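You operate a simulated robot arm through the tools that you are given. There is no shell and no other tool.

Carry out the task below with a simulated robot arm. There is one attempt and no reset: what you move stays moved.

## Task
Free the gantry hook, run it high and bring the hoist back to the aisle end.
Fine: yellow slide down again, speed on fast; hook over head height before the hoist runs back.

It is judged by the outcome, as a careful person would: the job done as asked, and still so three seconds after it is handed in. It fails if anything else is knocked over, pushed out of place, dropped, spilled or broken.

## Robot
A 6-joint arm with a two-finger gripper, fixed in place. Base frame: the origin is at the foot of the arm, x ahead of it, y to its left, z up. Lengths are in cm, angles in rad, forces in N, time in s.
With the tool pointing down near the work surface it reaches from about 16 to 48 cm from the base axis. Its first joint turns from -2.897 to 2.897 rad. Payload 1.57 kg.
The tool frame sits at the grasp point between the pads (the TCP): z along the fingers, y along the line on which they close. The tips reach 2.1 cm beyond it. Largest opening 7 cm; the body of the gripper starts 5 cm behind the TCP.
Orientation is that of the tool frame in the base frame, as [roll, pitch, yaw] about the fixed x, y, z axes, in that order (R = Rz(yaw) Ry(pitch) Rx(roll)). With the fingers straight down and closing along the base's y, the tool's x points along the base's -x, its y along +y and its z along -z.

## Interface
- The arm moves only by the tool apply_moves. Its argument "targets" is a list of rows, each an object (a shift or turn left out is 0, a gripper value left out holds the last) with "rotation": the turn, a rotation vector about the base's x, y, z in units of 180 degrees (1.0 is 180 degrees), a list of three; "offset": the shift along the base's x, y, z in units of 150 mm (1.0 is 150 mm), a list of three; "hand": the closure, from 0 (fully open) to 1 (shut). In form: [{"rotation": [ax, ay, az], "offset": [tx, ty, tz], "hand": hand}, ...]. A call has 1 to 20 rows; each row is the pose to reach, as a shift and turn from the pose commanded when the call began. A call with a number of a shift or a turn outside -1 to 1 is refused whole. A row lasts 0.2 s, in which the tool goes at most 5 cm and 0.15 rad; a call with a longer step from one row to the next is refused whole, and so is a gripper value outside its range. Where a pose cannot be reached the arm comes as near as it can. A force on the tool above 40 N (or 10 N above the force at the start of the call, whichever is more), or a blocked arm, ends the call early, and 0.2 s more pass. The fingers move at their own pace and stop on an object; they squeeze with about 30 N. The grip force told is the motor's: it shows also when the fingers shut on nothing. Time passes only in rows, and 0.2 s behind the last, so rows that repeat a pose let the fingers close. It gives the time, the measured TCP pose, the force on the tool (base axes), the opening and the grip force at its end, in the units of the frame above (readings bear some noise), with the torque about the TCP (base axes, N m) and any sound that the robot's microphone picked up.
- Cameras (640 x 400 px; columns grow to the right, rows downward): "scene" is fixed at [5.08, 65.06, 168.32]; the picture's right is [-0.60, -0.80, 0.00], its down [-0.70, 0.53, -0.48] and it looks along [0.38, -0.29, -0.88] (base axes); focal length 317 px, centre (320, 200). "wrist" rides on the gripper at [7.9, 0.4, -8.1] in the tool frame; the picture's right is [-0.05, 1.00, 0.00], its down [-0.67, -0.04, -0.74] and it looks along [-0.74, -0.04, 0.67] (tool axes); focal length 256 px, centre (320, 200). There is no depth. A picture from a camera that has moved, and an enlarged one, comes with that camera's place and axes in the base frame and with its lens.
- get_image(camera): a new picture of that camera. The clock stands still meanwhile.
- close_up(camera, box): a new picture of the part [left, top, right, bottom] of that camera's present view, enlarged. The clock stands still meanwhile.
- sign_off(): hands the job in; it is judged then, once.

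Places have to be worked out from the pictures, the camera data and where the tool is seen. Open the gripper and draw the arm clear of the work before you hand the job in, unless the task says otherwise.

The tools are called after "Request:" as name(argument=value, ...) on one line, values as JSON. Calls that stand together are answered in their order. apply_moves: Moves the arm, as the interface text tells. Its arguments: {"type":"object","properties":{"targets":{"type":"array","items":{"type":"object","properties":{"rotation":{"type":"array","items":{"type":"number"}},"offset":{"type":"array","items":{"type":"number"}},"hand":{"type":"number"}}}}},"required":["targets"]} The other tools are called the same way: get_image (camera) takes a picture; close_up (camera, box) takes an enlarged picture of a part of a camera's view; sign_off () hands the job in.

At the start:

```text
t: 0.0
position: [20.07, 34.92, 123.33]
ee_rot: [-3.141, 0.001, 3.141]
force: [0.4, 0.0, 0.6]
torque: [0.03, 0.03, -0.02]
width: 7.0
grip_force: 0.0
```

scene: 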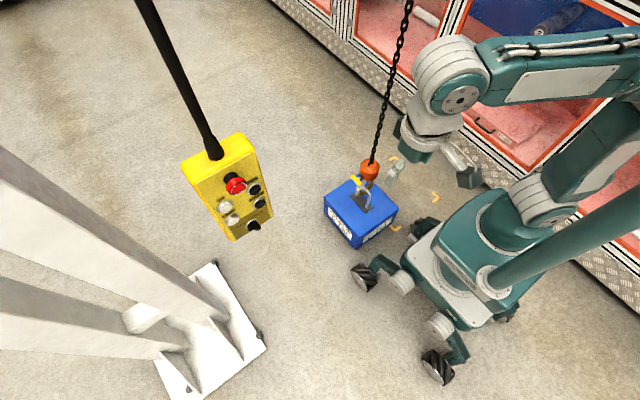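
wrist: 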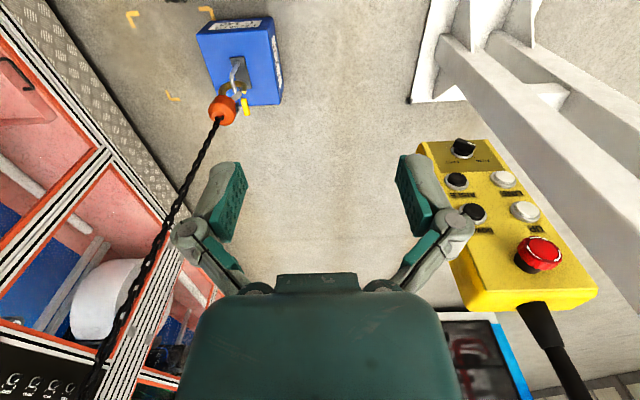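

The pictures show a yellow pendant hanging near the tool and a chain hook fixed to a blue block. I'll take enlarged views of both before moving anything.

Request:
close_up(camera="scene", box=[170, 120, 290, 250])

Request:
close_up(camera="scene", box=[310, 130, 430, 260])

Request:
close_up(camera="wrist", box=[400, 120, 610, 320])

Request:
close_up(camera="wrist", box=[180, 0, 300, 140])

Request:
close_up(camera="scene", box=[280, 0, 640, 200])

```text
3.08 times, centred on (230, 185) of scene
camera zoom: at [5.08, 65.06, 168.32], right [-0.6, -0.8, 0.0], down [-0.7, 0.53, -0.48], along [0.38, -0.29, -0.88], focal length 977 px, centre (597, 246)
```

zoom: 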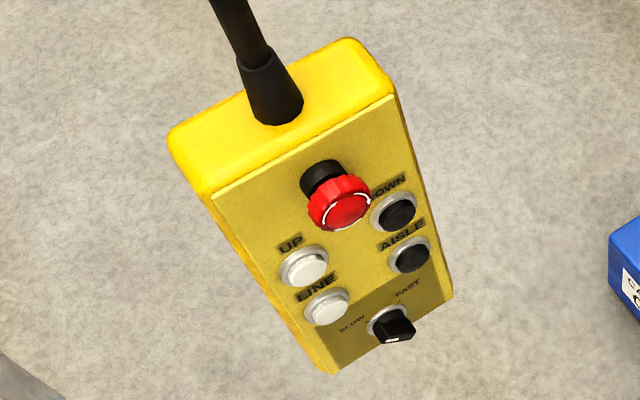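

```text
3.08 times, centred on (370, 195) of scene
camera zoom: at [5.08, 65.06, 168.32], right [-0.6, -0.8, 0.0], down [-0.7, 0.53, -0.48], along [0.38, -0.29, -0.88], focal length 977 px, centre (166, 215)
```

zoom: 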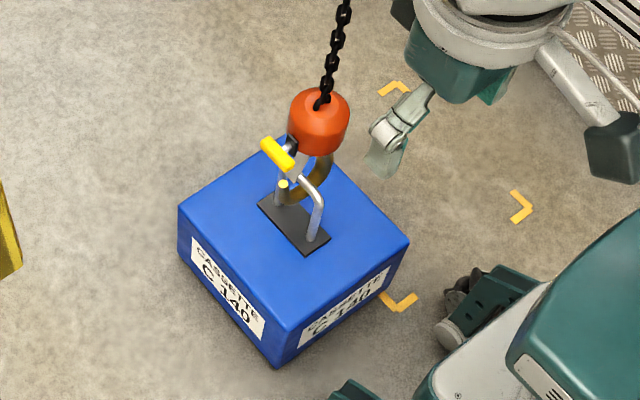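

```text
2.00 times, centred on (505, 220) of wrist
camera zoom: at [12.14, 35.27, 131.52], right [0.05, 1.0, 0.0], down [0.67, -0.04, 0.74], along [0.74, -0.04, -0.67], focal length 512 px, centre (-50, 160)
```

zoom: 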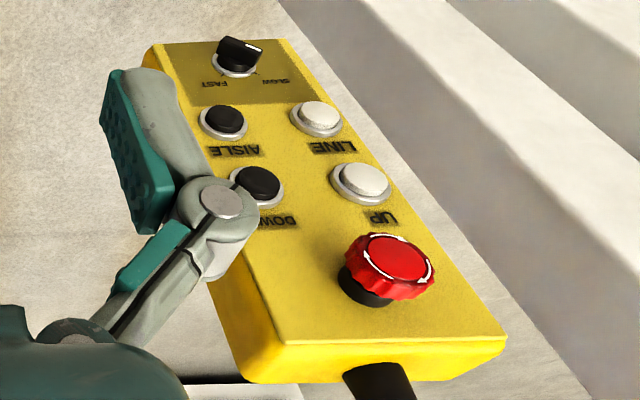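

```text
2.86 times, centred on (240, 70) of wrist
camera zoom: at [12.14, 35.27, 131.52], right [0.05, 1.0, 0.0], down [0.67, -0.04, 0.74], along [0.74, -0.04, -0.67], focal length 731 px, centre (549, 571)
```

zoom: 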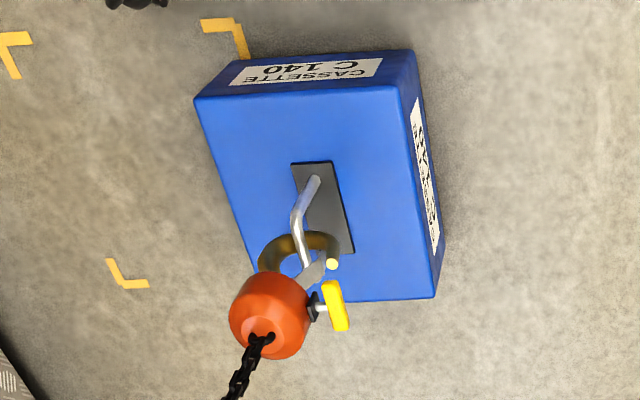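

```text
1.78 times, centred on (460, 100) of scene
camera zoom: at [5.08, 65.06, 168.32], right [-0.6, -0.8, 0.0], down [-0.7, 0.53, -0.48], along [0.38, -0.29, -0.88], focal length 564 px, centre (71, 378)
```

zoom: 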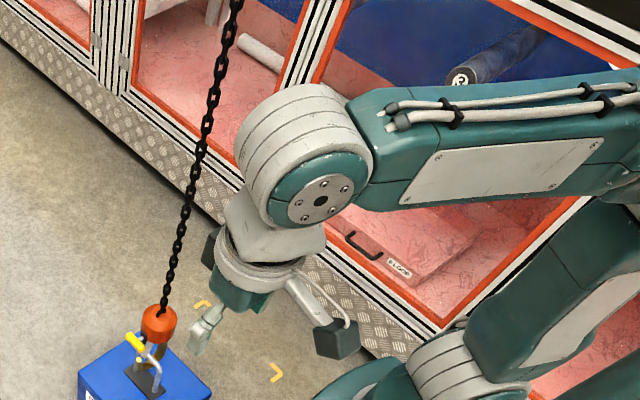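

The pendant works out at about x 41, y 55–62, z 95–118, facing the robot along −x. The hook block is at about [55, −1, 49], over a box standing on the floor. I'll enlarge the selector, the buttons and the hook latch further.

Request:
close_up(camera="wrist", box=[430, 125, 520, 185])

Request:
close_up(camera="scene", box=[220, 195, 280, 240])

Request:
close_up(camera="scene", box=[340, 150, 400, 215])

Request:
close_up(camera="wrist", box=[195, 50, 265, 130])

Request:
close_up(camera="wrist", box=[0, 200, 240, 400])

Request:
close_up(camera="wrist", box=[400, 280, 640, 400])

```text
6.67 times, centred on (475, 155) of wrist
camera zoom: at [12.14, 35.27, 131.52], right [0.05, 1.0, 0.0], down [0.67, -0.04, 0.74], along [0.74, -0.04, -0.67], focal length 1707 px, centre (-713, 500)
```

zoom: 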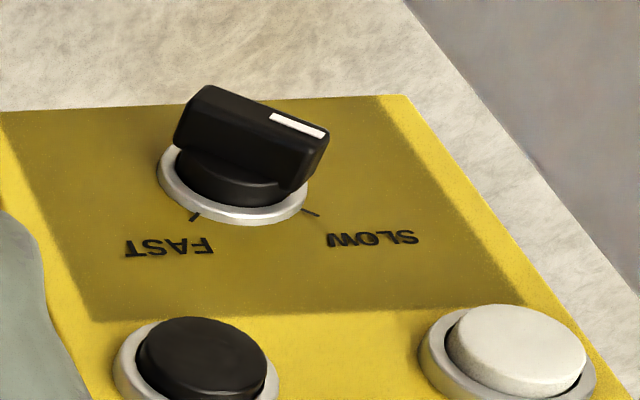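

```text
8.89 times, centred on (250, 218) of scene
camera zoom: at [5.08, 65.06, 168.32], right [-0.6, -0.8, 0.0], down [-0.7, 0.53, -0.48], along [0.38, -0.29, -0.88], focal length 2821 px, centre (942, 44)
```

zoom: 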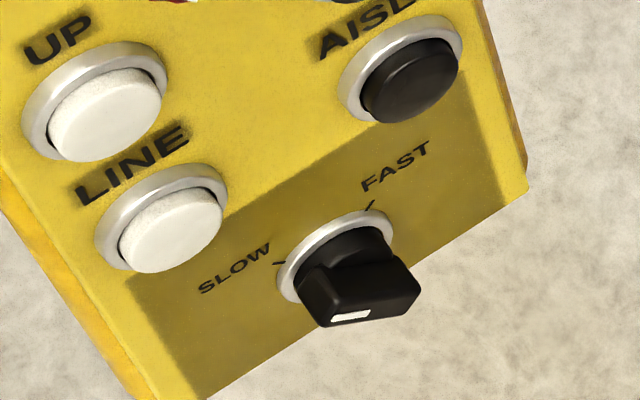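

```text
6.15 times, centred on (370, 182) of scene
camera zoom: at [5.08, 65.06, 168.32], right [-0.6, -0.8, 0.0], down [-0.7, 0.53, -0.48], along [0.38, -0.29, -0.88], focal length 1953 px, centre (12, 308)
```

zoom: 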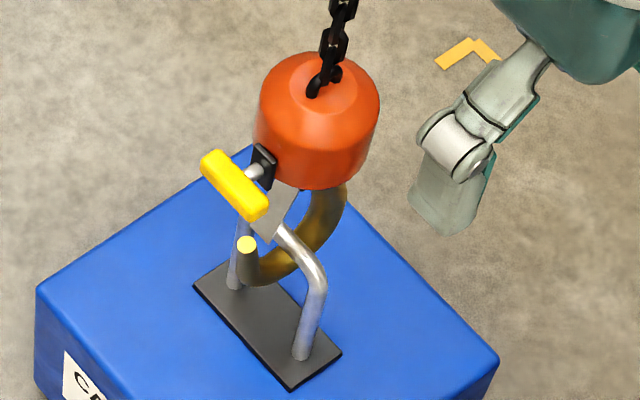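

```text
5.00 times, centred on (230, 90) of wrist
camera zoom: at [12.14, 35.27, 131.52], right [0.05, 1.0, 0.0], down [0.67, -0.04, 0.74], along [0.74, -0.04, -0.67], focal length 1280 px, centre (770, 750)
```

zoom: 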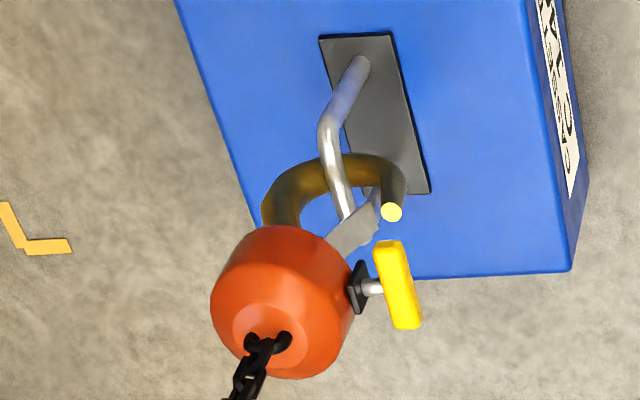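

```text
2.00 times, centred on (120, 300) of wrist
camera zoom: at [12.14, 35.27, 131.52], right [0.05, 1.0, 0.0], down [0.67, -0.04, 0.74], along [0.74, -0.04, -0.67], focal length 512 px, centre (720, 0)
```

zoom: 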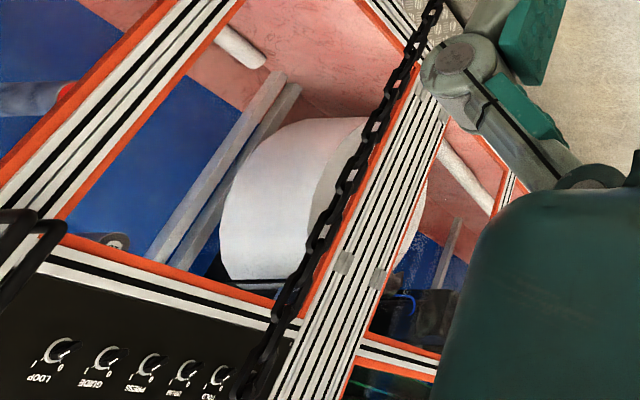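

```text
2.67 times, centred on (520, 340) of wrist
camera zoom: at [12.14, 35.27, 131.52], right [0.05, 1.0, 0.0], down [0.67, -0.04, 0.74], along [0.74, -0.04, -0.67], focal length 683 px, centre (-213, -173)
```

zoom: 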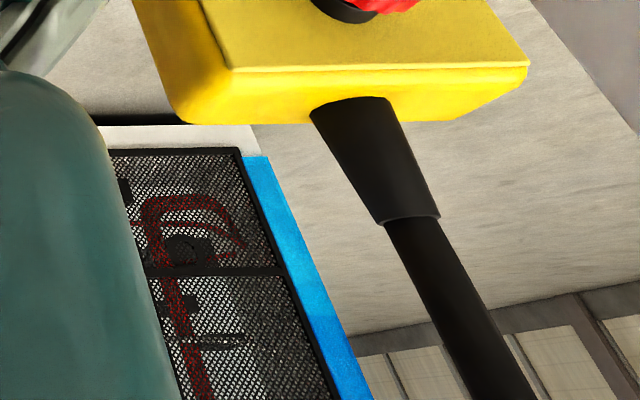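

The speed knob points to SLOW, the buttons are UP/LINE in white and DOWN/AISLE in black, and the yellow grip is a slide on the red hook block. I'll tilt the tool 45° toward +x so the wrist camera sees the pendant face on.

Request:
apply_moves(targets=[{"rotation": [0, -0.045, 0], "offset": [0, 0, 0], "hand": 0}, {"rotation": [0, -0.09, 0], "offset": [0, 0, 0]}, {"rotation": [0, -0.135, 0], "offset": [0, 0.03, 0]}, {"rotation": [0, -0.18, 0], "offset": [0, 0.06, 0]}, {"rotation": [0, -0.22, 0], "offset": [0, 0.1, 0]}, {"rotation": [0, -0.25, 0], "offset": [0, 0.13, 0]}])

Request:
get_image(camera="wrist")

Request:
get_image(camera="scene")

```text
t: 1.4
position: [20.2, 36.84, 123.5]
ee_rot: [3.14, 0.787, 3.141]
force: [-0.1, -0.3, 0.0]
torque: [-0.01, 0.05, 0.01]
width: 7.0
grip_force: 0.0
```

```text
taken
camera wrist: at [8.76, 37.15, 123.55], right [0.04, 1.0, 0.04], down [-0.06, -0.04, 1.0], along [1.0, -0.04, 0.06], focal length 256 px, centre (320, 200)
```

wrist: 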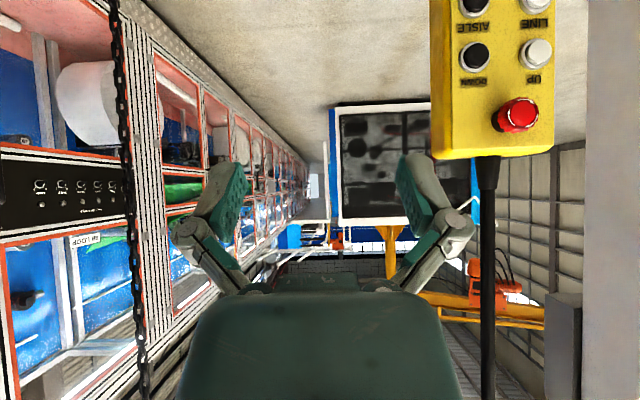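

```text
taken
```

scene: 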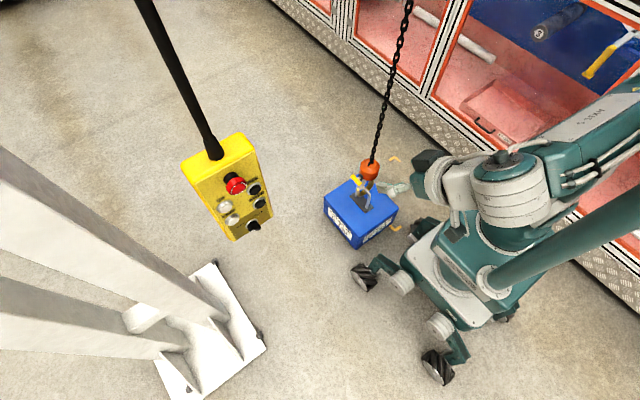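

Seen face on, the pendant agrees with my estimate, with the e-stop at about [38, 58, 117]. I'll lower to around z 108 and go further in +y for a square view of the buttons.

Request:
apply_moves(targets=[{"offset": [0, 0.15, -0.25]}, {"offset": [0, 0.3, -0.5]}, {"offset": [0, 0.45, -0.75]}, {"offset": [0, 0.6, -1.0]}, {"offset": [0, 0.6, -1.0]}])

Request:
get_image(camera="wrist")

Request:
get_image(camera="scene")

```text
t: 2.6
position: [20.17, 45.65, 108.21]
ee_rot: [3.138, 0.786, 3.139]
force: [0.0, 0.0, -0.3]
torque: [-0.01, 0.03, 0.01]
width: 6.99
grip_force: 0.1
```

```text
taken
camera wrist: at [8.86, 46.1, 108.3], right [0.04, 1.0, 0.04], down [-0.06, -0.04, 1.0], along [1.0, -0.04, 0.05], focal length 256 px, centre (320, 200)
```

wrist: 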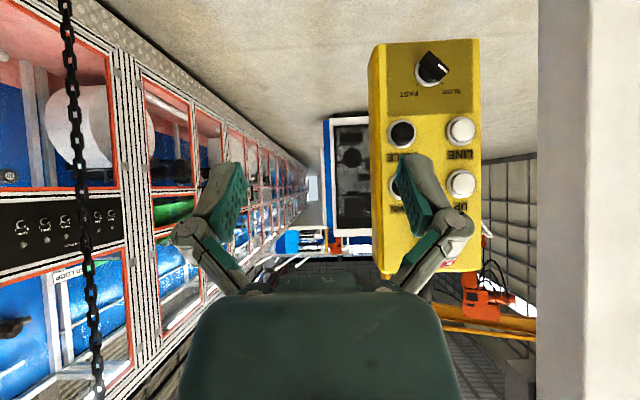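

```text
taken
```

scene: 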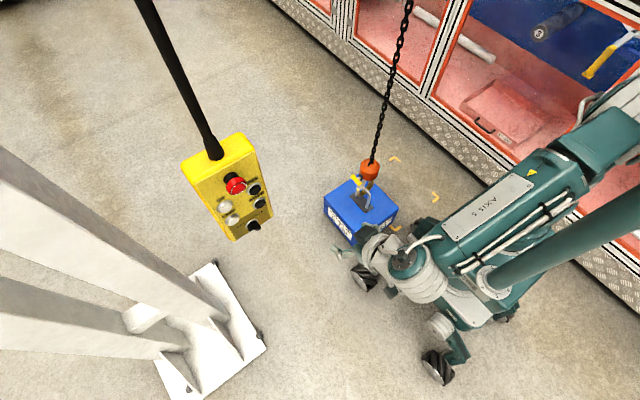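

Buttons now work out at UP ≈ [41, 62.3, 108.6], DOWN ≈ [41, 54.6, 108.5], AISLE ≈ [41, 55.1, 102.1] and the speed knob ≈ [41, 58.7, 94.8]. Before running anything I want a level view of the hook in the bail, so I'm moving toward azimuth 0 and lower, in steps.

Request:
apply_moves(targets=[{"offset": [0.1, -0.25, -0.2]}, {"offset": [0.2, -0.5, -0.4]}, {"offset": [0.3, -0.75, -0.6]}, {"offset": [0.4, -1.0, -0.8]}, {"offset": [0.4, -1.0, -0.8]}])

Request:
apply_moves(targets=[{"offset": [0.1, -0.25, -0.2]}, {"offset": [0.2, -0.5, -0.4]}, {"offset": [0.3, -0.75, -0.6]}, {"offset": [0.3, -1.0, -0.8]}, {"offset": [0.3, -1.0, -0.8]}])

Request:
get_image(camera="wrist")

Request:
get_image(camera="scene")

```text
refused: row 1 steps farther than a row can; nothing moved
```

```text
refused: row 1 steps farther than a row can; nothing moved
```

```text
taken
camera wrist: at [8.86, 46.1, 108.3], right [0.04, 1.0, 0.04], down [-0.06, -0.04, 1.0], along [1.0, -0.04, 0.05], focal length 256 px, centre (320, 200)
```

wrist: 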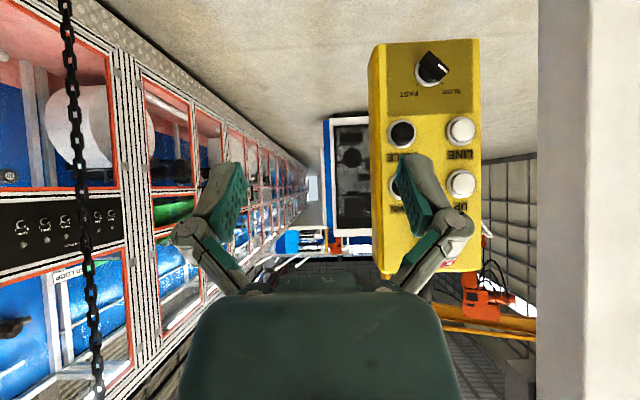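

```text
taken
```

scene: 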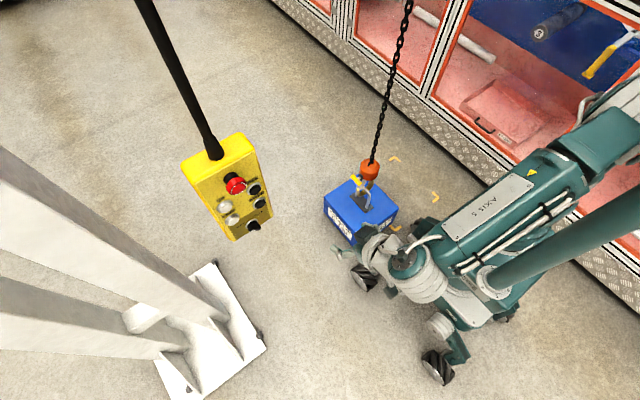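

The refused step was 5.03 cm per row, just over the 5 cm limit. I'm using smaller steps for the same route toward the hook.

Request:
apply_moves(targets=[{"offset": [0.08, -0.2, -0.16]}, {"offset": [0.16, -0.4, -0.32]}, {"offset": [0.24, -0.6, -0.48]}, {"offset": [0.32, -0.8, -0.64]}, {"offset": [0.4, -1.0, -0.8]}, {"offset": [0.4, -1.0, -0.8]}])

Request:
get_image(camera="scene")

Request:
get_image(camera="wrist")

```text
t: 4.0
position: [25.91, 30.75, 96.54]
ee_rot: [3.141, 0.786, 3.141]
force: [0.7, 0.3, -0.5]
torque: [-0.02, -0.01, 0.02]
width: 6.99
grip_force: 0.1
```

```text
taken
```

scene: 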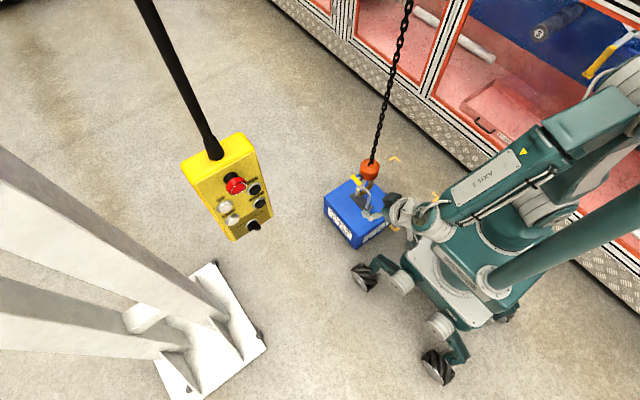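

```text
taken
camera wrist: at [14.63, 31.19, 96.56], right [0.04, 1.0, 0.04], down [-0.06, -0.04, 1.0], along [1.0, -0.04, 0.05], focal length 256 px, centre (320, 200)
```

wrist: 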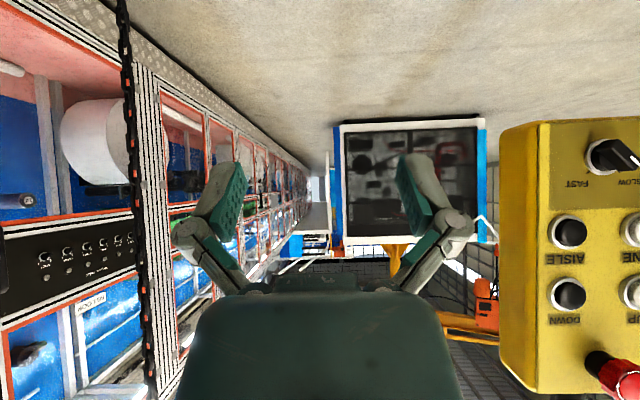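

The path is clear, so I'm carrying on down toward the hook.

Request:
apply_moves(targets=[{"offset": [0.06, -0.2, -0.2]}, {"offset": [0.12, -0.4, -0.4]}, {"offset": [0.18, -0.6, -0.6]}, {"offset": [0.24, -0.8, -0.8]}, {"offset": [0.28, -1.0, -1.0]}, {"offset": [0.28, -1.0, -1.0]}])

Request:
get_image(camera="scene")

Request:
get_image(camera="wrist")

```text
t: 5.4
position: [33.43, 20.97, 82.7]
ee_rot: [-3.137, 0.782, -3.137]
force: [-0.3, -0.1, 0.6]
torque: [0.01, 0.01, 0.03]
width: 7.0
grip_force: 0.2
out of reach, approached as far as the arm can: row 3, 4, 5, 6
```

```text
taken
```

scene: 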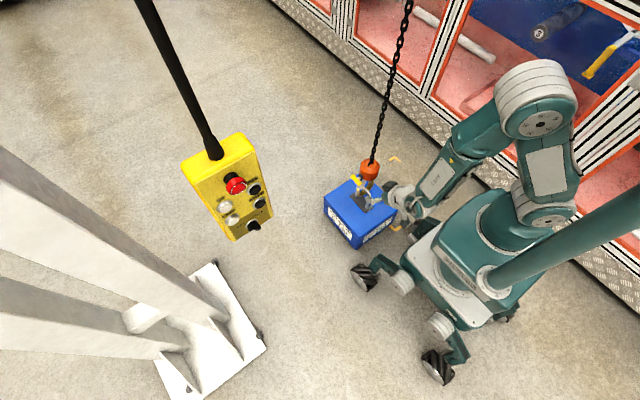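

```text
taken
camera wrist: at [21.98, 21.39, 82.77], right [0.04, 1.0, 0.03], down [-0.05, -0.03, 1.0], along [1.0, -0.04, 0.05], focal length 256 px, centre (320, 200)
```

wrist: 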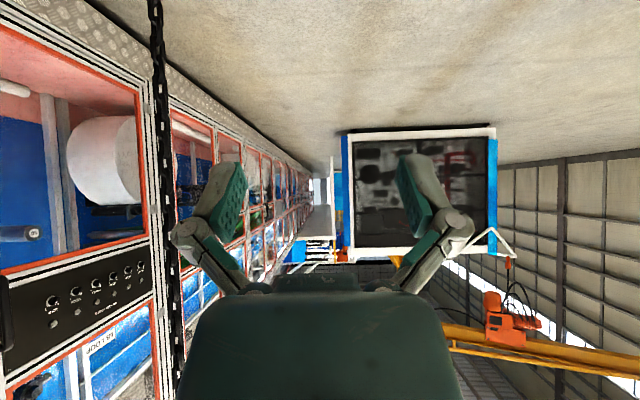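

The arm could not fold in that close to its base, so it stopped at [33.4, 21, 82.7]. I'll go further out in x while descending, well short of the chain at x 55.

Request:
apply_moves(targets=[{"offset": [0.2, 0, -0.1]}, {"offset": [0.4, 0, -0.25]}, {"offset": [0.6, -0.1, -0.45]}, {"offset": [0.6, -0.25, -0.65]}, {"offset": [0.6, -0.4, -0.85]}, {"offset": [0.6, -0.4, -0.9]}])

Request:
get_image(camera="scene")

Request:
get_image(camera="wrist")

```text
t: 6.8
position: [45.93, 17.55, 73.61]
ee_rot: [-3.074, 0.766, -3.102]
force: [-0.1, -0.3, -0.9]
torque: [-0.04, 0.02, 0.02]
width: 6.99
grip_force: 0.0
out of reach, approached as far as the arm can: row 1, 2, 3, 4, 5, 6
```

```text
taken
```

scene: 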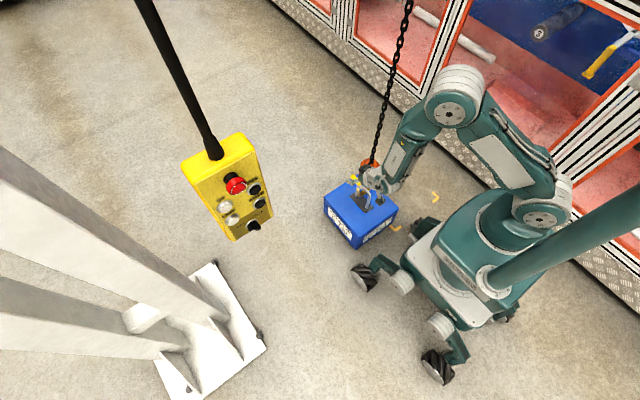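

```text
taken
camera wrist: at [34.62, 17.98, 73.81], right [0.05, 1.0, -0.01], down [-0.04, 0.01, 1.0], along [1.0, -0.04, 0.04], focal length 256 px, centre (320, 200)
```

wrist: 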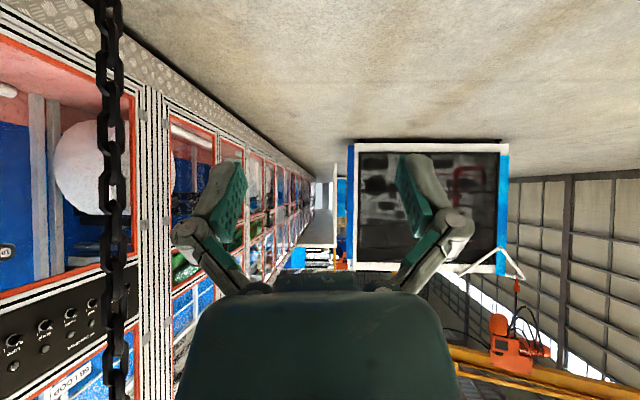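

The arm stopped at [45.9, 17.6, 73.6], again reporting out of reach. I'll look at the arm closely to see what is limiting it before moving on.

Request:
close_up(camera="scene", box=[320, 50, 600, 240])

Request:
close_up(camera="scene", box=[330, 140, 420, 220])

```text
2.11 times, centred on (460, 145) of scene
camera zoom: at [5.08, 65.06, 168.32], right [-0.6, -0.8, 0.0], down [-0.7, 0.53, -0.48], along [0.38, -0.29, -0.88], focal length 668 px, centre (25, 316)
```

zoom: 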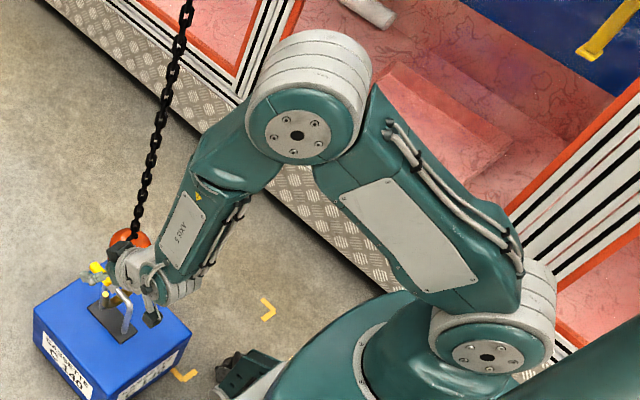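

```text
5.00 times, centred on (375, 180) of scene
camera zoom: at [5.08, 65.06, 168.32], right [-0.6, -0.8, 0.0], down [-0.7, 0.53, -0.48], along [0.38, -0.29, -0.88], focal length 1587 px, centre (45, 300)
```

zoom: 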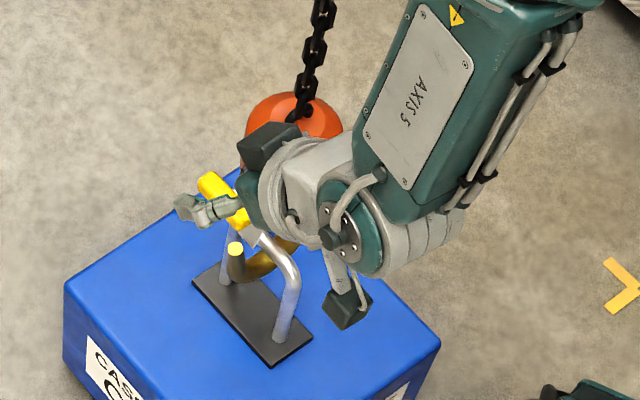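

The tool is beside the hook in x–y but about 25 cm above it, clear of the chain. I'll send a zero shift to learn whether the command reference is the reached pose or the unreachable one.

Request:
apply_moves(targets=[{"offset": [0, 0, 0]}])

```text
t: 7.2
position: [45.95, 17.58, 73.58]
ee_rot: [-3.075, 0.768, -3.102]
force: [-0.4, -0.6, -0.5]
torque: [-0.01, -0.01, -0.01]
width: 6.99
grip_force: 0.1
```

The reference is the reached pose, and the limit looks like the wrist bending outward past the forearm, so tool-down poses should be fine here. I'll straighten the tool to point down while moving to the +y side of the hook.

Request:
apply_moves(targets=[{"rotation": [0, 0.042, 0], "offset": [0.03, 0.12, 0.05]}, {"rotation": [0, 0.084, 0], "offset": [0.06, 0.24, 0.08]}, {"rotation": [0, 0.126, 0], "offset": [0.09, 0.36, 0.08]}, {"rotation": [0, 0.168, 0], "offset": [0.12, 0.48, 0.05]}, {"rotation": [0, 0.21, 0], "offset": [0.15, 0.6, 0]}, {"rotation": [0, 0.2445, 0], "offset": [0.2, 0.7, -0.1]}, {"rotation": [0, 0.2445, 0], "offset": [0.2, 0.7, -0.1]}])

Request:
get_image(camera="scene")

```text
t: 8.8
position: [49.0, 28.31, 71.86]
ee_rot: [-3.103, -0.005, -3.116]
force: [-0.7, 0.4, 0.7]
torque: [0.02, 0.01, -0.03]
width: 7.02
grip_force: 0.1
out of reach, approached as far as the arm can: row 3, 4
```

```text
taken
```

scene: 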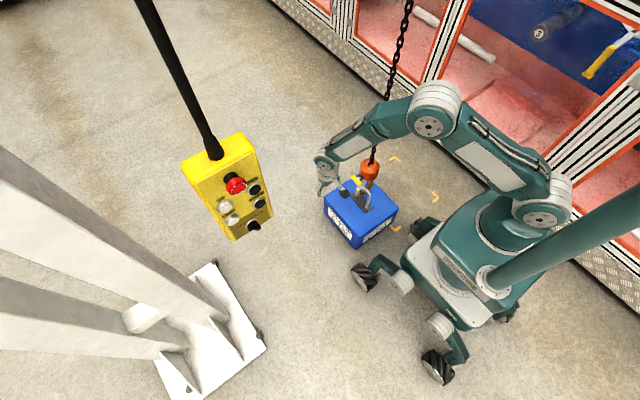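

The tool points down at [49, 28, 72] with the forearm well clear of the chain. I'll yaw it −90° so the camera sits on the +y side looking at the hook and the fingers close along x.

Request:
apply_moves(targets=[{"rotation": [0, 0, -0.047]}, {"rotation": [0, 0, -0.094]}, {"rotation": [0, 0, -0.141]}, {"rotation": [0, 0, -0.188]}, {"rotation": [0, 0, -0.235]}, {"rotation": [0, 0, -0.282]}, {"rotation": [0, 0, -0.329]}, {"rotation": [0, 0, -0.376]}, {"rotation": [0, 0, -0.423]}, {"rotation": [0, 0, -0.47]}, {"rotation": [0, 0, -0.508]}, {"rotation": [0, 0, -0.508]}])

Request:
get_image(camera="wrist")

Request:
get_image(camera="scene")

```text
t: 11.4
position: [49.05, 28.2, 71.72]
ee_rot: [-3.102, 0.0, 1.572]
force: [0.3, -0.2, 0.0]
torque: [0.01, -0.01, -0.02]
width: 7.03
grip_force: 0.0
```

```text
taken
camera wrist: at [49.8, 36.12, 79.79], right [1.0, -0.05, -0.04], down [-0.01, -0.67, 0.75], along [-0.07, -0.74, -0.67], focal length 256 px, centre (320, 200)
```

wrist: 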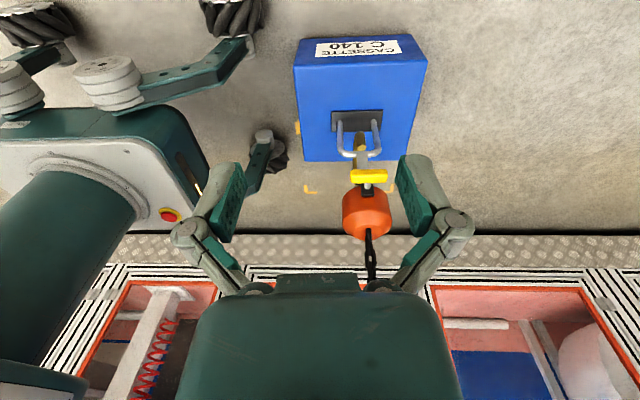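

```text
taken
```

scene: 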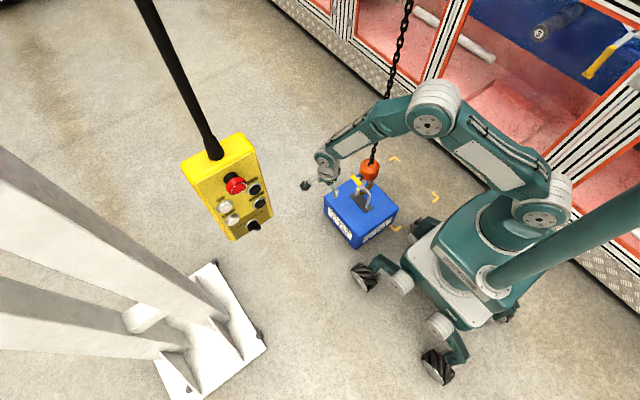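

The yaw worked and the hook is now in view from its +y side. I'll enlarge it.

Request:
close_up(camera="wrist", box=[320, 100, 410, 245])

Request:
close_up(camera="wrist", box=[330, 125, 400, 195])

Request:
close_up(camera="scene", box=[345, 150, 395, 210])

```text
2.76 times, centred on (365, 172) of wrist
camera zoom: at [49.8, 36.12, 79.79], right [1.0, -0.05, -0.04], down [-0.01, -0.67, 0.75], along [-0.07, -0.74, -0.67], focal length 706 px, centre (196, 276)
```

zoom: 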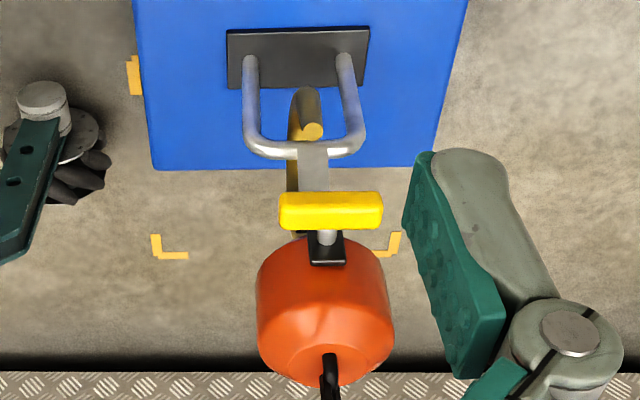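

```text
5.71 times, centred on (365, 160) of wrist
camera zoom: at [49.8, 36.12, 79.79], right [1.0, -0.05, -0.04], down [-0.01, -0.67, 0.75], along [-0.07, -0.74, -0.67], focal length 1463 px, centre (63, 429)
```

zoom: 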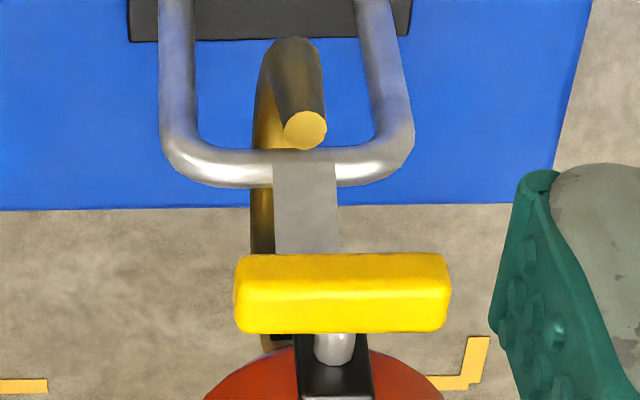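

```text
6.67 times, centred on (370, 180) of scene
camera zoom: at [5.08, 65.06, 168.32], right [-0.6, -0.8, 0.0], down [-0.7, 0.53, -0.48], along [0.38, -0.29, -0.88], focal length 2116 px, centre (-13, 333)
```

zoom: 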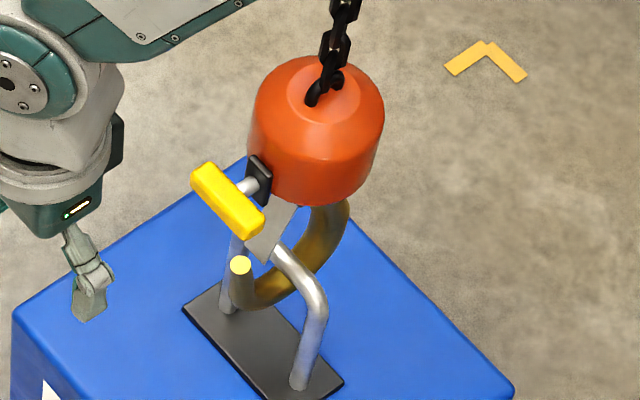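

From here the hook tip is at about [54.8, 5.4, 38.8], the bail bar runs along x at roughly z 36–37, y 1, and the yellow grip is a bar about 6 cm long at [54.9, 7.9, 49.6]. I need a side profile, so I'm yawing back with the camera on the −x side and coming toward y 3.

Request:
apply_moves(targets=[{"rotation": [0.0009, -0.0009, 0.045], "offset": [-0.05, -0.08, 0]}, {"rotation": [0.0018, -0.0018, 0.09], "offset": [-0.1, -0.16, -0.02]}, {"rotation": [0.0027, -0.0027, 0.135], "offset": [-0.15, -0.24, -0.04]}, {"rotation": [0.0036, -0.0036, 0.18], "offset": [-0.2, -0.32, -0.06]}, {"rotation": [0.0045, -0.0045, 0.225], "offset": [-0.25, -0.4, -0.08]}, {"rotation": [0.0054, -0.0054, 0.27], "offset": [-0.3, -0.5, -0.1]}, {"rotation": [0.0063, -0.0063, 0.315], "offset": [-0.35, -0.6, -0.12]}, {"rotation": [0.0072, -0.0072, 0.36], "offset": [-0.4, -0.7, -0.14]}, {"rotation": [0.0081, -0.0081, 0.405], "offset": [-0.45, -0.8, -0.16]}, {"rotation": [0.009, -0.009, 0.45], "offset": [-0.45, -0.9, -0.18]}, {"rotation": [0.0099, -0.0099, 0.495], "offset": [-0.45, -1.0, -0.2]}, {"rotation": [0.0099, -0.0099, 0.4999], "offset": [-0.45, -1.0, -0.2]}])

Request:
get_image(camera="wrist")

Request:
get_image(camera="scene")

```text
t: 14.0
position: [42.43, 13.26, 68.77]
ee_rot: [-3.141, -0.003, -3.138]
force: [0.2, -0.3, 0.5]
torque: [-0.05, -0.01, 0.04]
width: 7.01
grip_force: 0.1
```

```text
taken
camera wrist: at [34.46, 13.57, 76.91], right [0.05, 1.0, 0.0], down [0.67, -0.03, 0.74], along [0.74, -0.04, -0.67], focal length 256 px, centre (320, 200)
```

wrist: 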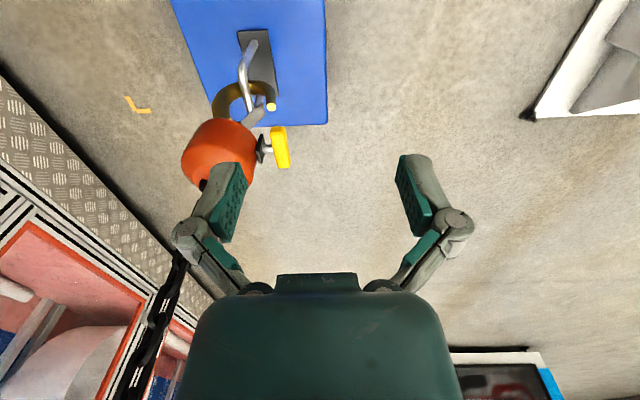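

```text
taken
```

scene: 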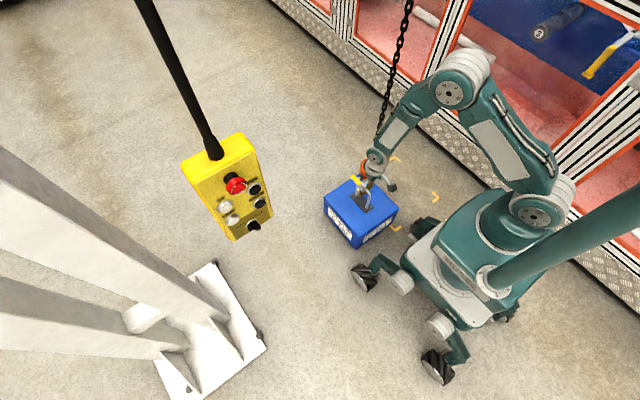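

Clear path; I'm lowering to z≈55 at y≈5 for a flatter view of the hook profile.

Request:
apply_moves(targets=[{"offset": [-0.05, -0.15, -0.25]}, {"offset": [-0.05, -0.3, -0.5]}, {"offset": [-0.05, -0.45, -0.75]}, {"offset": [-0.05, -0.5, -0.95]}, {"offset": [-0.05, -0.5, -0.95]}])

Request:
get_image(camera="wrist")

```text
t: 15.2
position: [41.59, 5.77, 54.44]
ee_rot: [3.141, -0.002, -3.139]
force: [-0.5, 0.8, 0.4]
torque: [0.02, -0.01, -0.01]
width: 7.01
grip_force: 0.2
```

```text
taken
camera wrist: at [33.5, 6.21, 62.62], right [0.05, 1.0, 0.0], down [0.67, -0.03, 0.74], along [0.74, -0.04, -0.67], focal length 256 px, centre (320, 200)
```

wrist: 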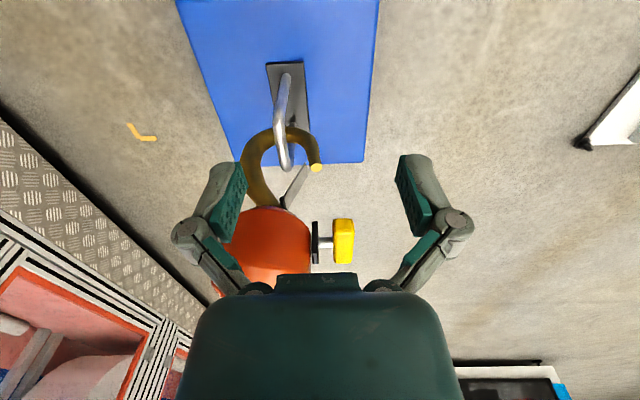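

Request:
close_up(camera="wrist", box=[225, 50, 365, 280])

Request:
close_up(camera="wrist", box=[235, 100, 345, 215])

```text
1.74 times, centred on (295, 165) of wrist
camera zoom: at [33.5, 6.21, 62.62], right [0.05, 1.0, 0.0], down [0.67, -0.03, 0.74], along [0.74, -0.04, -0.67], focal length 445 px, centre (364, 261)
```

zoom: 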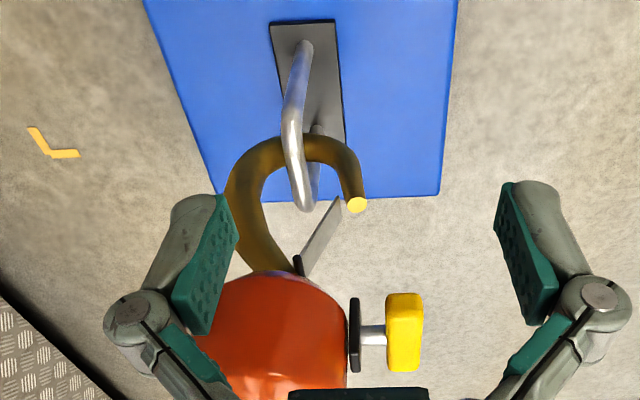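

```text
3.48 times, centred on (290, 158) of wrist
camera zoom: at [33.5, 6.21, 62.62], right [0.05, 1.0, 0.0], down [0.67, -0.03, 0.74], along [0.74, -0.04, -0.67], focal length 890 px, centre (424, 348)
```

zoom: 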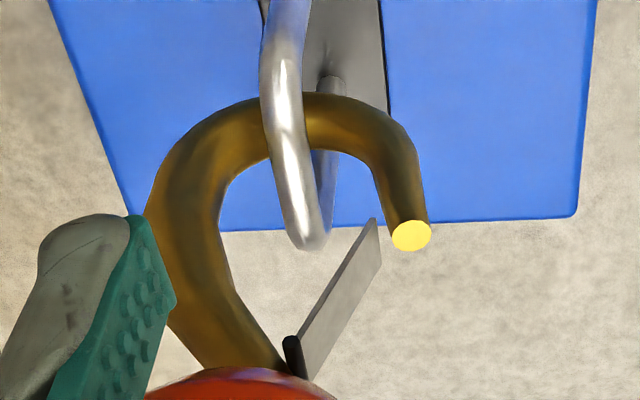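

The profile is now clear. The bail bar (z≈34, y≈0) sits near the bottom of the bowl, the hook tip top is at z≈37.7, y≈4.6, and the gate hangs from the block inside the tip. The hook must come down about 5–6 cm before it can pass sideways off the bail, so I'm heading to the pendant with the fingers shut.

Request:
apply_moves(targets=[{"offset": [0, 0.1, 0.3]}, {"offset": [0, 0.22, 0.55]}, {"offset": [0, 0.4, 0.75]}, {"offset": [0, 0.6, 0.95]}, {"offset": [0, 0.8, 1.0]}, {"offset": [-0.05, 1.0, 1.0], "hand": 1}])

Request:
apply_moves(targets=[{"offset": [-0.1, 0.18, 0.2]}, {"offset": [-0.2, 0.36, 0.4]}, {"offset": [-0.3, 0.54, 0.6]}, {"offset": [-0.4, 0.72, 0.8]}, {"offset": [-0.5, 0.9, 1.0]}, {"offset": [-0.5, 1.0, 1.0]}])

Request:
apply_moves(targets=[{"rotation": [0, -0.042, 0], "offset": [-0.05, 0.1, 0.17]}, {"rotation": [0, -0.084, 0], "offset": [-0.1, 0.2, 0.34]}, {"rotation": [0, -0.126, 0], "offset": [-0.15, 0.3, 0.51]}, {"rotation": [0, -0.168, 0], "offset": [-0.2, 0.4, 0.68]}, {"rotation": [0, -0.21, 0], "offset": [-0.25, 0.5, 0.85]}, {"rotation": [0, -0.25, 0], "offset": [-0.25, 0.55, 1.0]}, {"rotation": [0, -0.25, 0], "offset": [-0.25, 0.55, 1.0]}])

Request:
get_image(camera="wrist")

Request:
get_image(camera="scene")

```text
t: 16.6
position: [40.55, 20.65, 69.59]
ee_rot: [3.14, -0.003, -3.139]
force: [0.2, -0.5, -0.3]
torque: [-0.01, 0.02, 0.04]
width: 0.01
grip_force: 28.3
```

```text
t: 18.0
position: [33.32, 35.69, 84.66]
ee_rot: [-3.141, -0.002, -3.14]
force: [-0.1, 0.5, 0.2]
torque: [-0.03, 0.01, 0.02]
width: 0.0
grip_force: 28.7
```

```text
t: 19.6
position: [29.29, 43.97, 99.55]
ee_rot: [-3.14, 0.786, -3.137]
force: [-0.7, 0.0, -0.5]
torque: [0.03, 0.02, 0.0]
width: 0.0
grip_force: 28.9
```

```text
taken
camera wrist: at [17.95, 44.4, 99.64], right [0.04, 1.0, 0.04], down [-0.06, -0.04, 1.0], along [1.0, -0.04, 0.05], focal length 256 px, centre (320, 200)
```

wrist: 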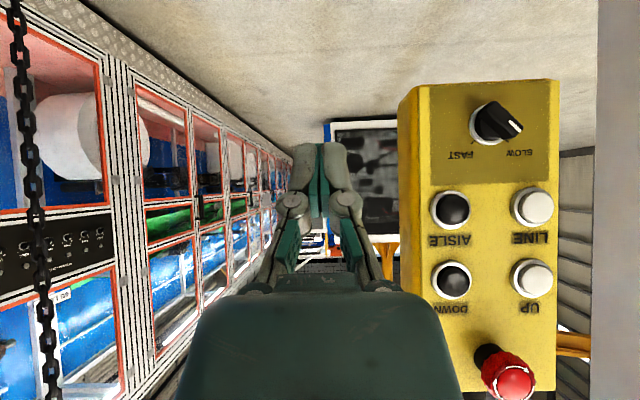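

```text
taken
```

scene: 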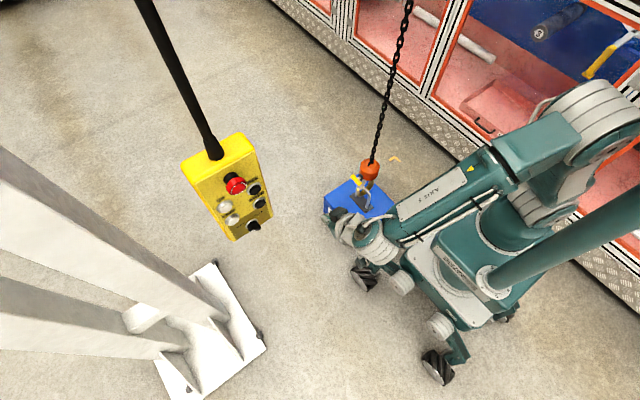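

Triangulating from the two face-on views gives DOWN ≈ [41.2, 55.2, 108.6], AISLE ≈ [41.2, 55.1, 102.1], UP ≈ [41.2, 62.3, 108.5]. I'm lining the closed fingertips up in front of DOWN, about 4 cm short of it.

Request:
apply_moves(targets=[{"offset": [0, 0.15, 0.2], "hand": 1}, {"offset": [0, 0.35, 0.4]}, {"offset": [0.1, 0.55, 0.6]}, {"offset": [0.25, 0.747, 0.667]}, {"offset": [0.38, 0.747, 0.667]}, {"offset": [0.38, 0.747, 0.667]}])

Request:
get_image(camera="wrist")

Request:
get_image(camera="scene")

```text
t: 21.0
position: [35.35, 55.03, 109.68]
ee_rot: [-3.14, 0.783, -3.138]
force: [-0.8, 0.0, -0.4]
torque: [0.04, 0.0, -0.02]
width: 0.0
grip_force: 28.5
```

```text
taken
camera wrist: at [23.89, 55.41, 109.72], right [0.04, 1.0, 0.04], down [-0.05, -0.03, 1.0], along [1.0, -0.04, 0.05], focal length 256 px, centre (320, 200)
```

wrist: 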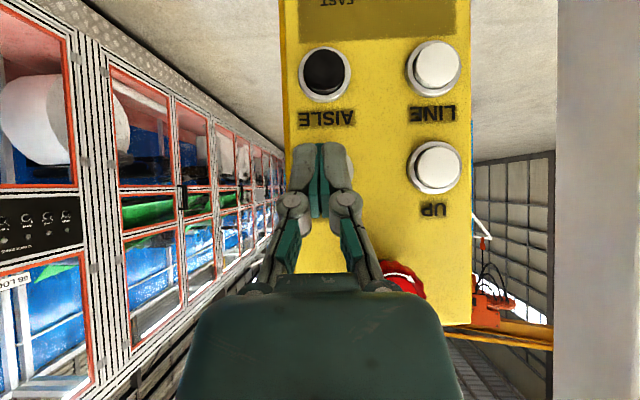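

```text
taken
```

scene: 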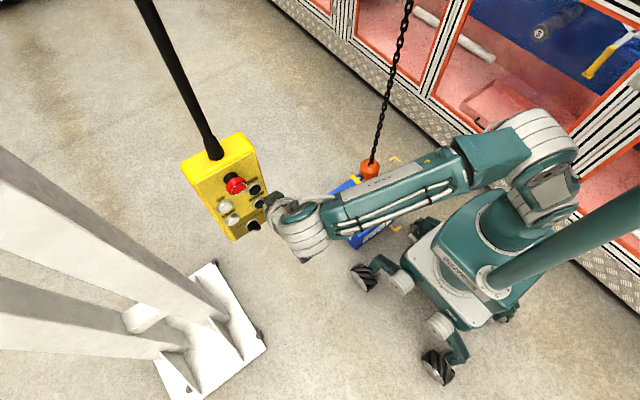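

The fingertips are lined up with DOWN. I'll ease in to just short of expected contact (TCP x ≈ 39) and read the force.

Request:
apply_moves(targets=[{"offset": [0.08, 0.01, 0]}, {"offset": [0.16, 0.01, 0]}, {"offset": [0.22, 0.01, 0]}, {"offset": [0.24, 0.01, 0]}])

Request:
close_up(camera="wrist", box=[260, 20, 480, 240])

Request:
close_up(camera="scene", box=[170, 120, 330, 270])

```text
t: 22.0
position: [38.96, 55.28, 109.47]
ee_rot: [-3.14, 0.784, -3.139]
force: [-1.4, 0.1, 0.3]
torque: [0.03, 0.02, -0.01]
width: 0.62
grip_force: 29.0
```

```text
1.82 times, centred on (370, 130) of wrist
camera zoom: at [27.57, 55.67, 109.61], right [0.04, 1.0, 0.04], down [-0.05, -0.03, 1.0], along [1.0, -0.04, 0.05], focal length 465 px, centre (229, 327)
```

zoom: 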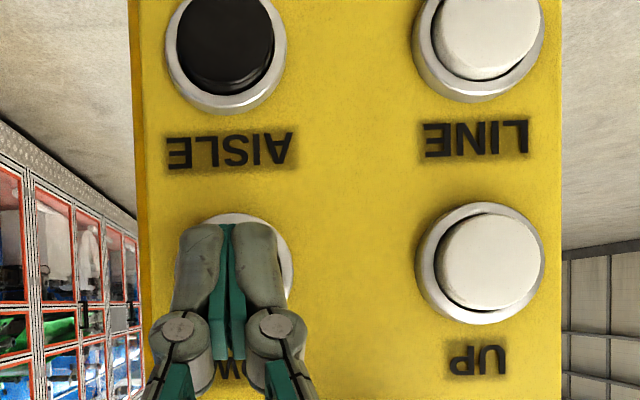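

```text
2.67 times, centred on (250, 195) of scene
camera zoom: at [5.08, 65.06, 168.32], right [-0.6, -0.8, 0.0], down [-0.7, 0.53, -0.48], along [0.38, -0.29, -0.88], focal length 846 px, centre (507, 213)
```

zoom: 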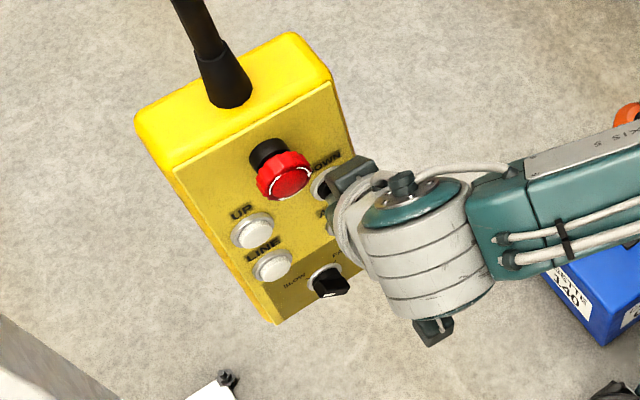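

Contact has probably begun: the force in x is −1.4 N and the fingers spread to 0.6 cm. I'll take a baseline of the hook from the scene camera before pressing on.

Request:
close_up(camera="scene", box=[345, 140, 395, 190])

Request:
close_up(camera="scene", box=[300, 0, 460, 220])

```text
8.00 times, centred on (370, 165) of scene
camera zoom: at [5.08, 65.06, 168.32], right [-0.6, -0.8, 0.0], down [-0.7, 0.53, -0.48], along [0.38, -0.29, -0.88], focal length 2539 px, centre (-80, 480)
```

zoom: 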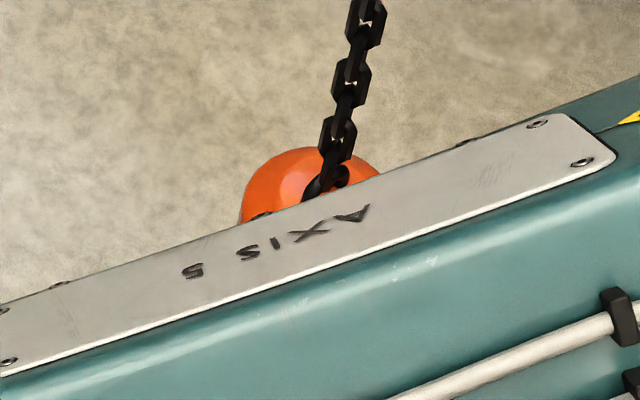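

```text
1.82 times, centred on (380, 110) of scene
camera zoom: at [5.08, 65.06, 168.32], right [-0.6, -0.8, 0.0], down [-0.7, 0.53, -0.48], along [0.38, -0.29, -0.88], focal length 577 px, centre (211, 364)
```

zoom: 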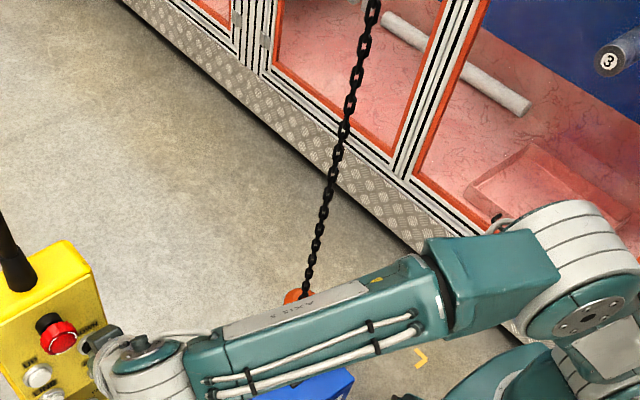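

I'll press DOWN in 3 mm steps to about +0.9 cm and back off within the same call, so the hoist runs for only a fraction of a second.

Request:
apply_moves(targets=[{"offset": [0.02, 0, 0]}, {"offset": [0.04, 0, 0]}, {"offset": [0.06, 0, 0]}, {"offset": [-0.08, 0, 0]}, {"offset": [-0.08, 0, 0]}])

Request:
close_up(camera="scene", box=[345, 140, 395, 190])

Request:
close_up(camera="wrist", box=[260, 20, 480, 240])

```text
t: 23.2
position: [37.61, 55.14, 109.49]
ee_rot: [-3.141, 0.783, -3.139]
force: [0.8, 0.3, -0.4]
torque: [0.02, -0.01, 0.02]
width: 0.0
grip_force: 28.0
heard: click
```

```text
8.00 times, centred on (370, 165) of scene
camera zoom: at [5.08, 65.06, 168.32], right [-0.6, -0.8, 0.0], down [-0.7, 0.53, -0.48], along [0.38, -0.29, -0.88], focal length 2539 px, centre (-80, 480)
```

zoom: 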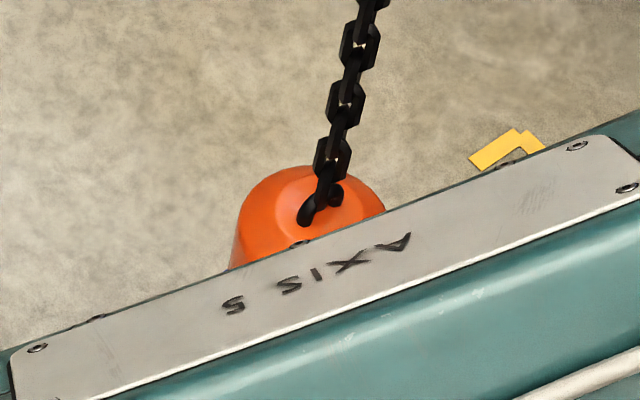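

```text
1.82 times, centred on (370, 130) of wrist
camera zoom: at [26.27, 55.57, 109.58], right [0.04, 1.0, 0.04], down [-0.05, -0.03, 1.0], along [1.0, -0.04, 0.05], focal length 465 px, centre (229, 327)
```

zoom: 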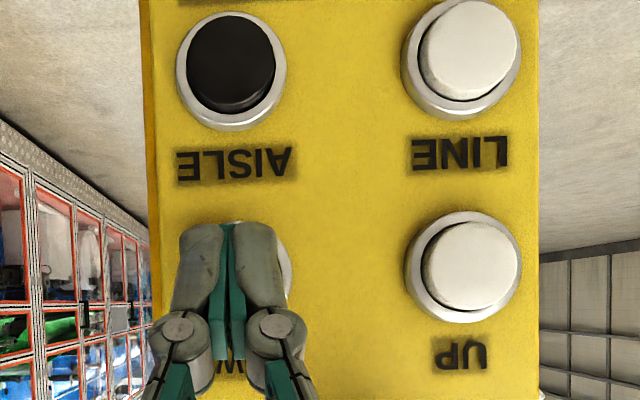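

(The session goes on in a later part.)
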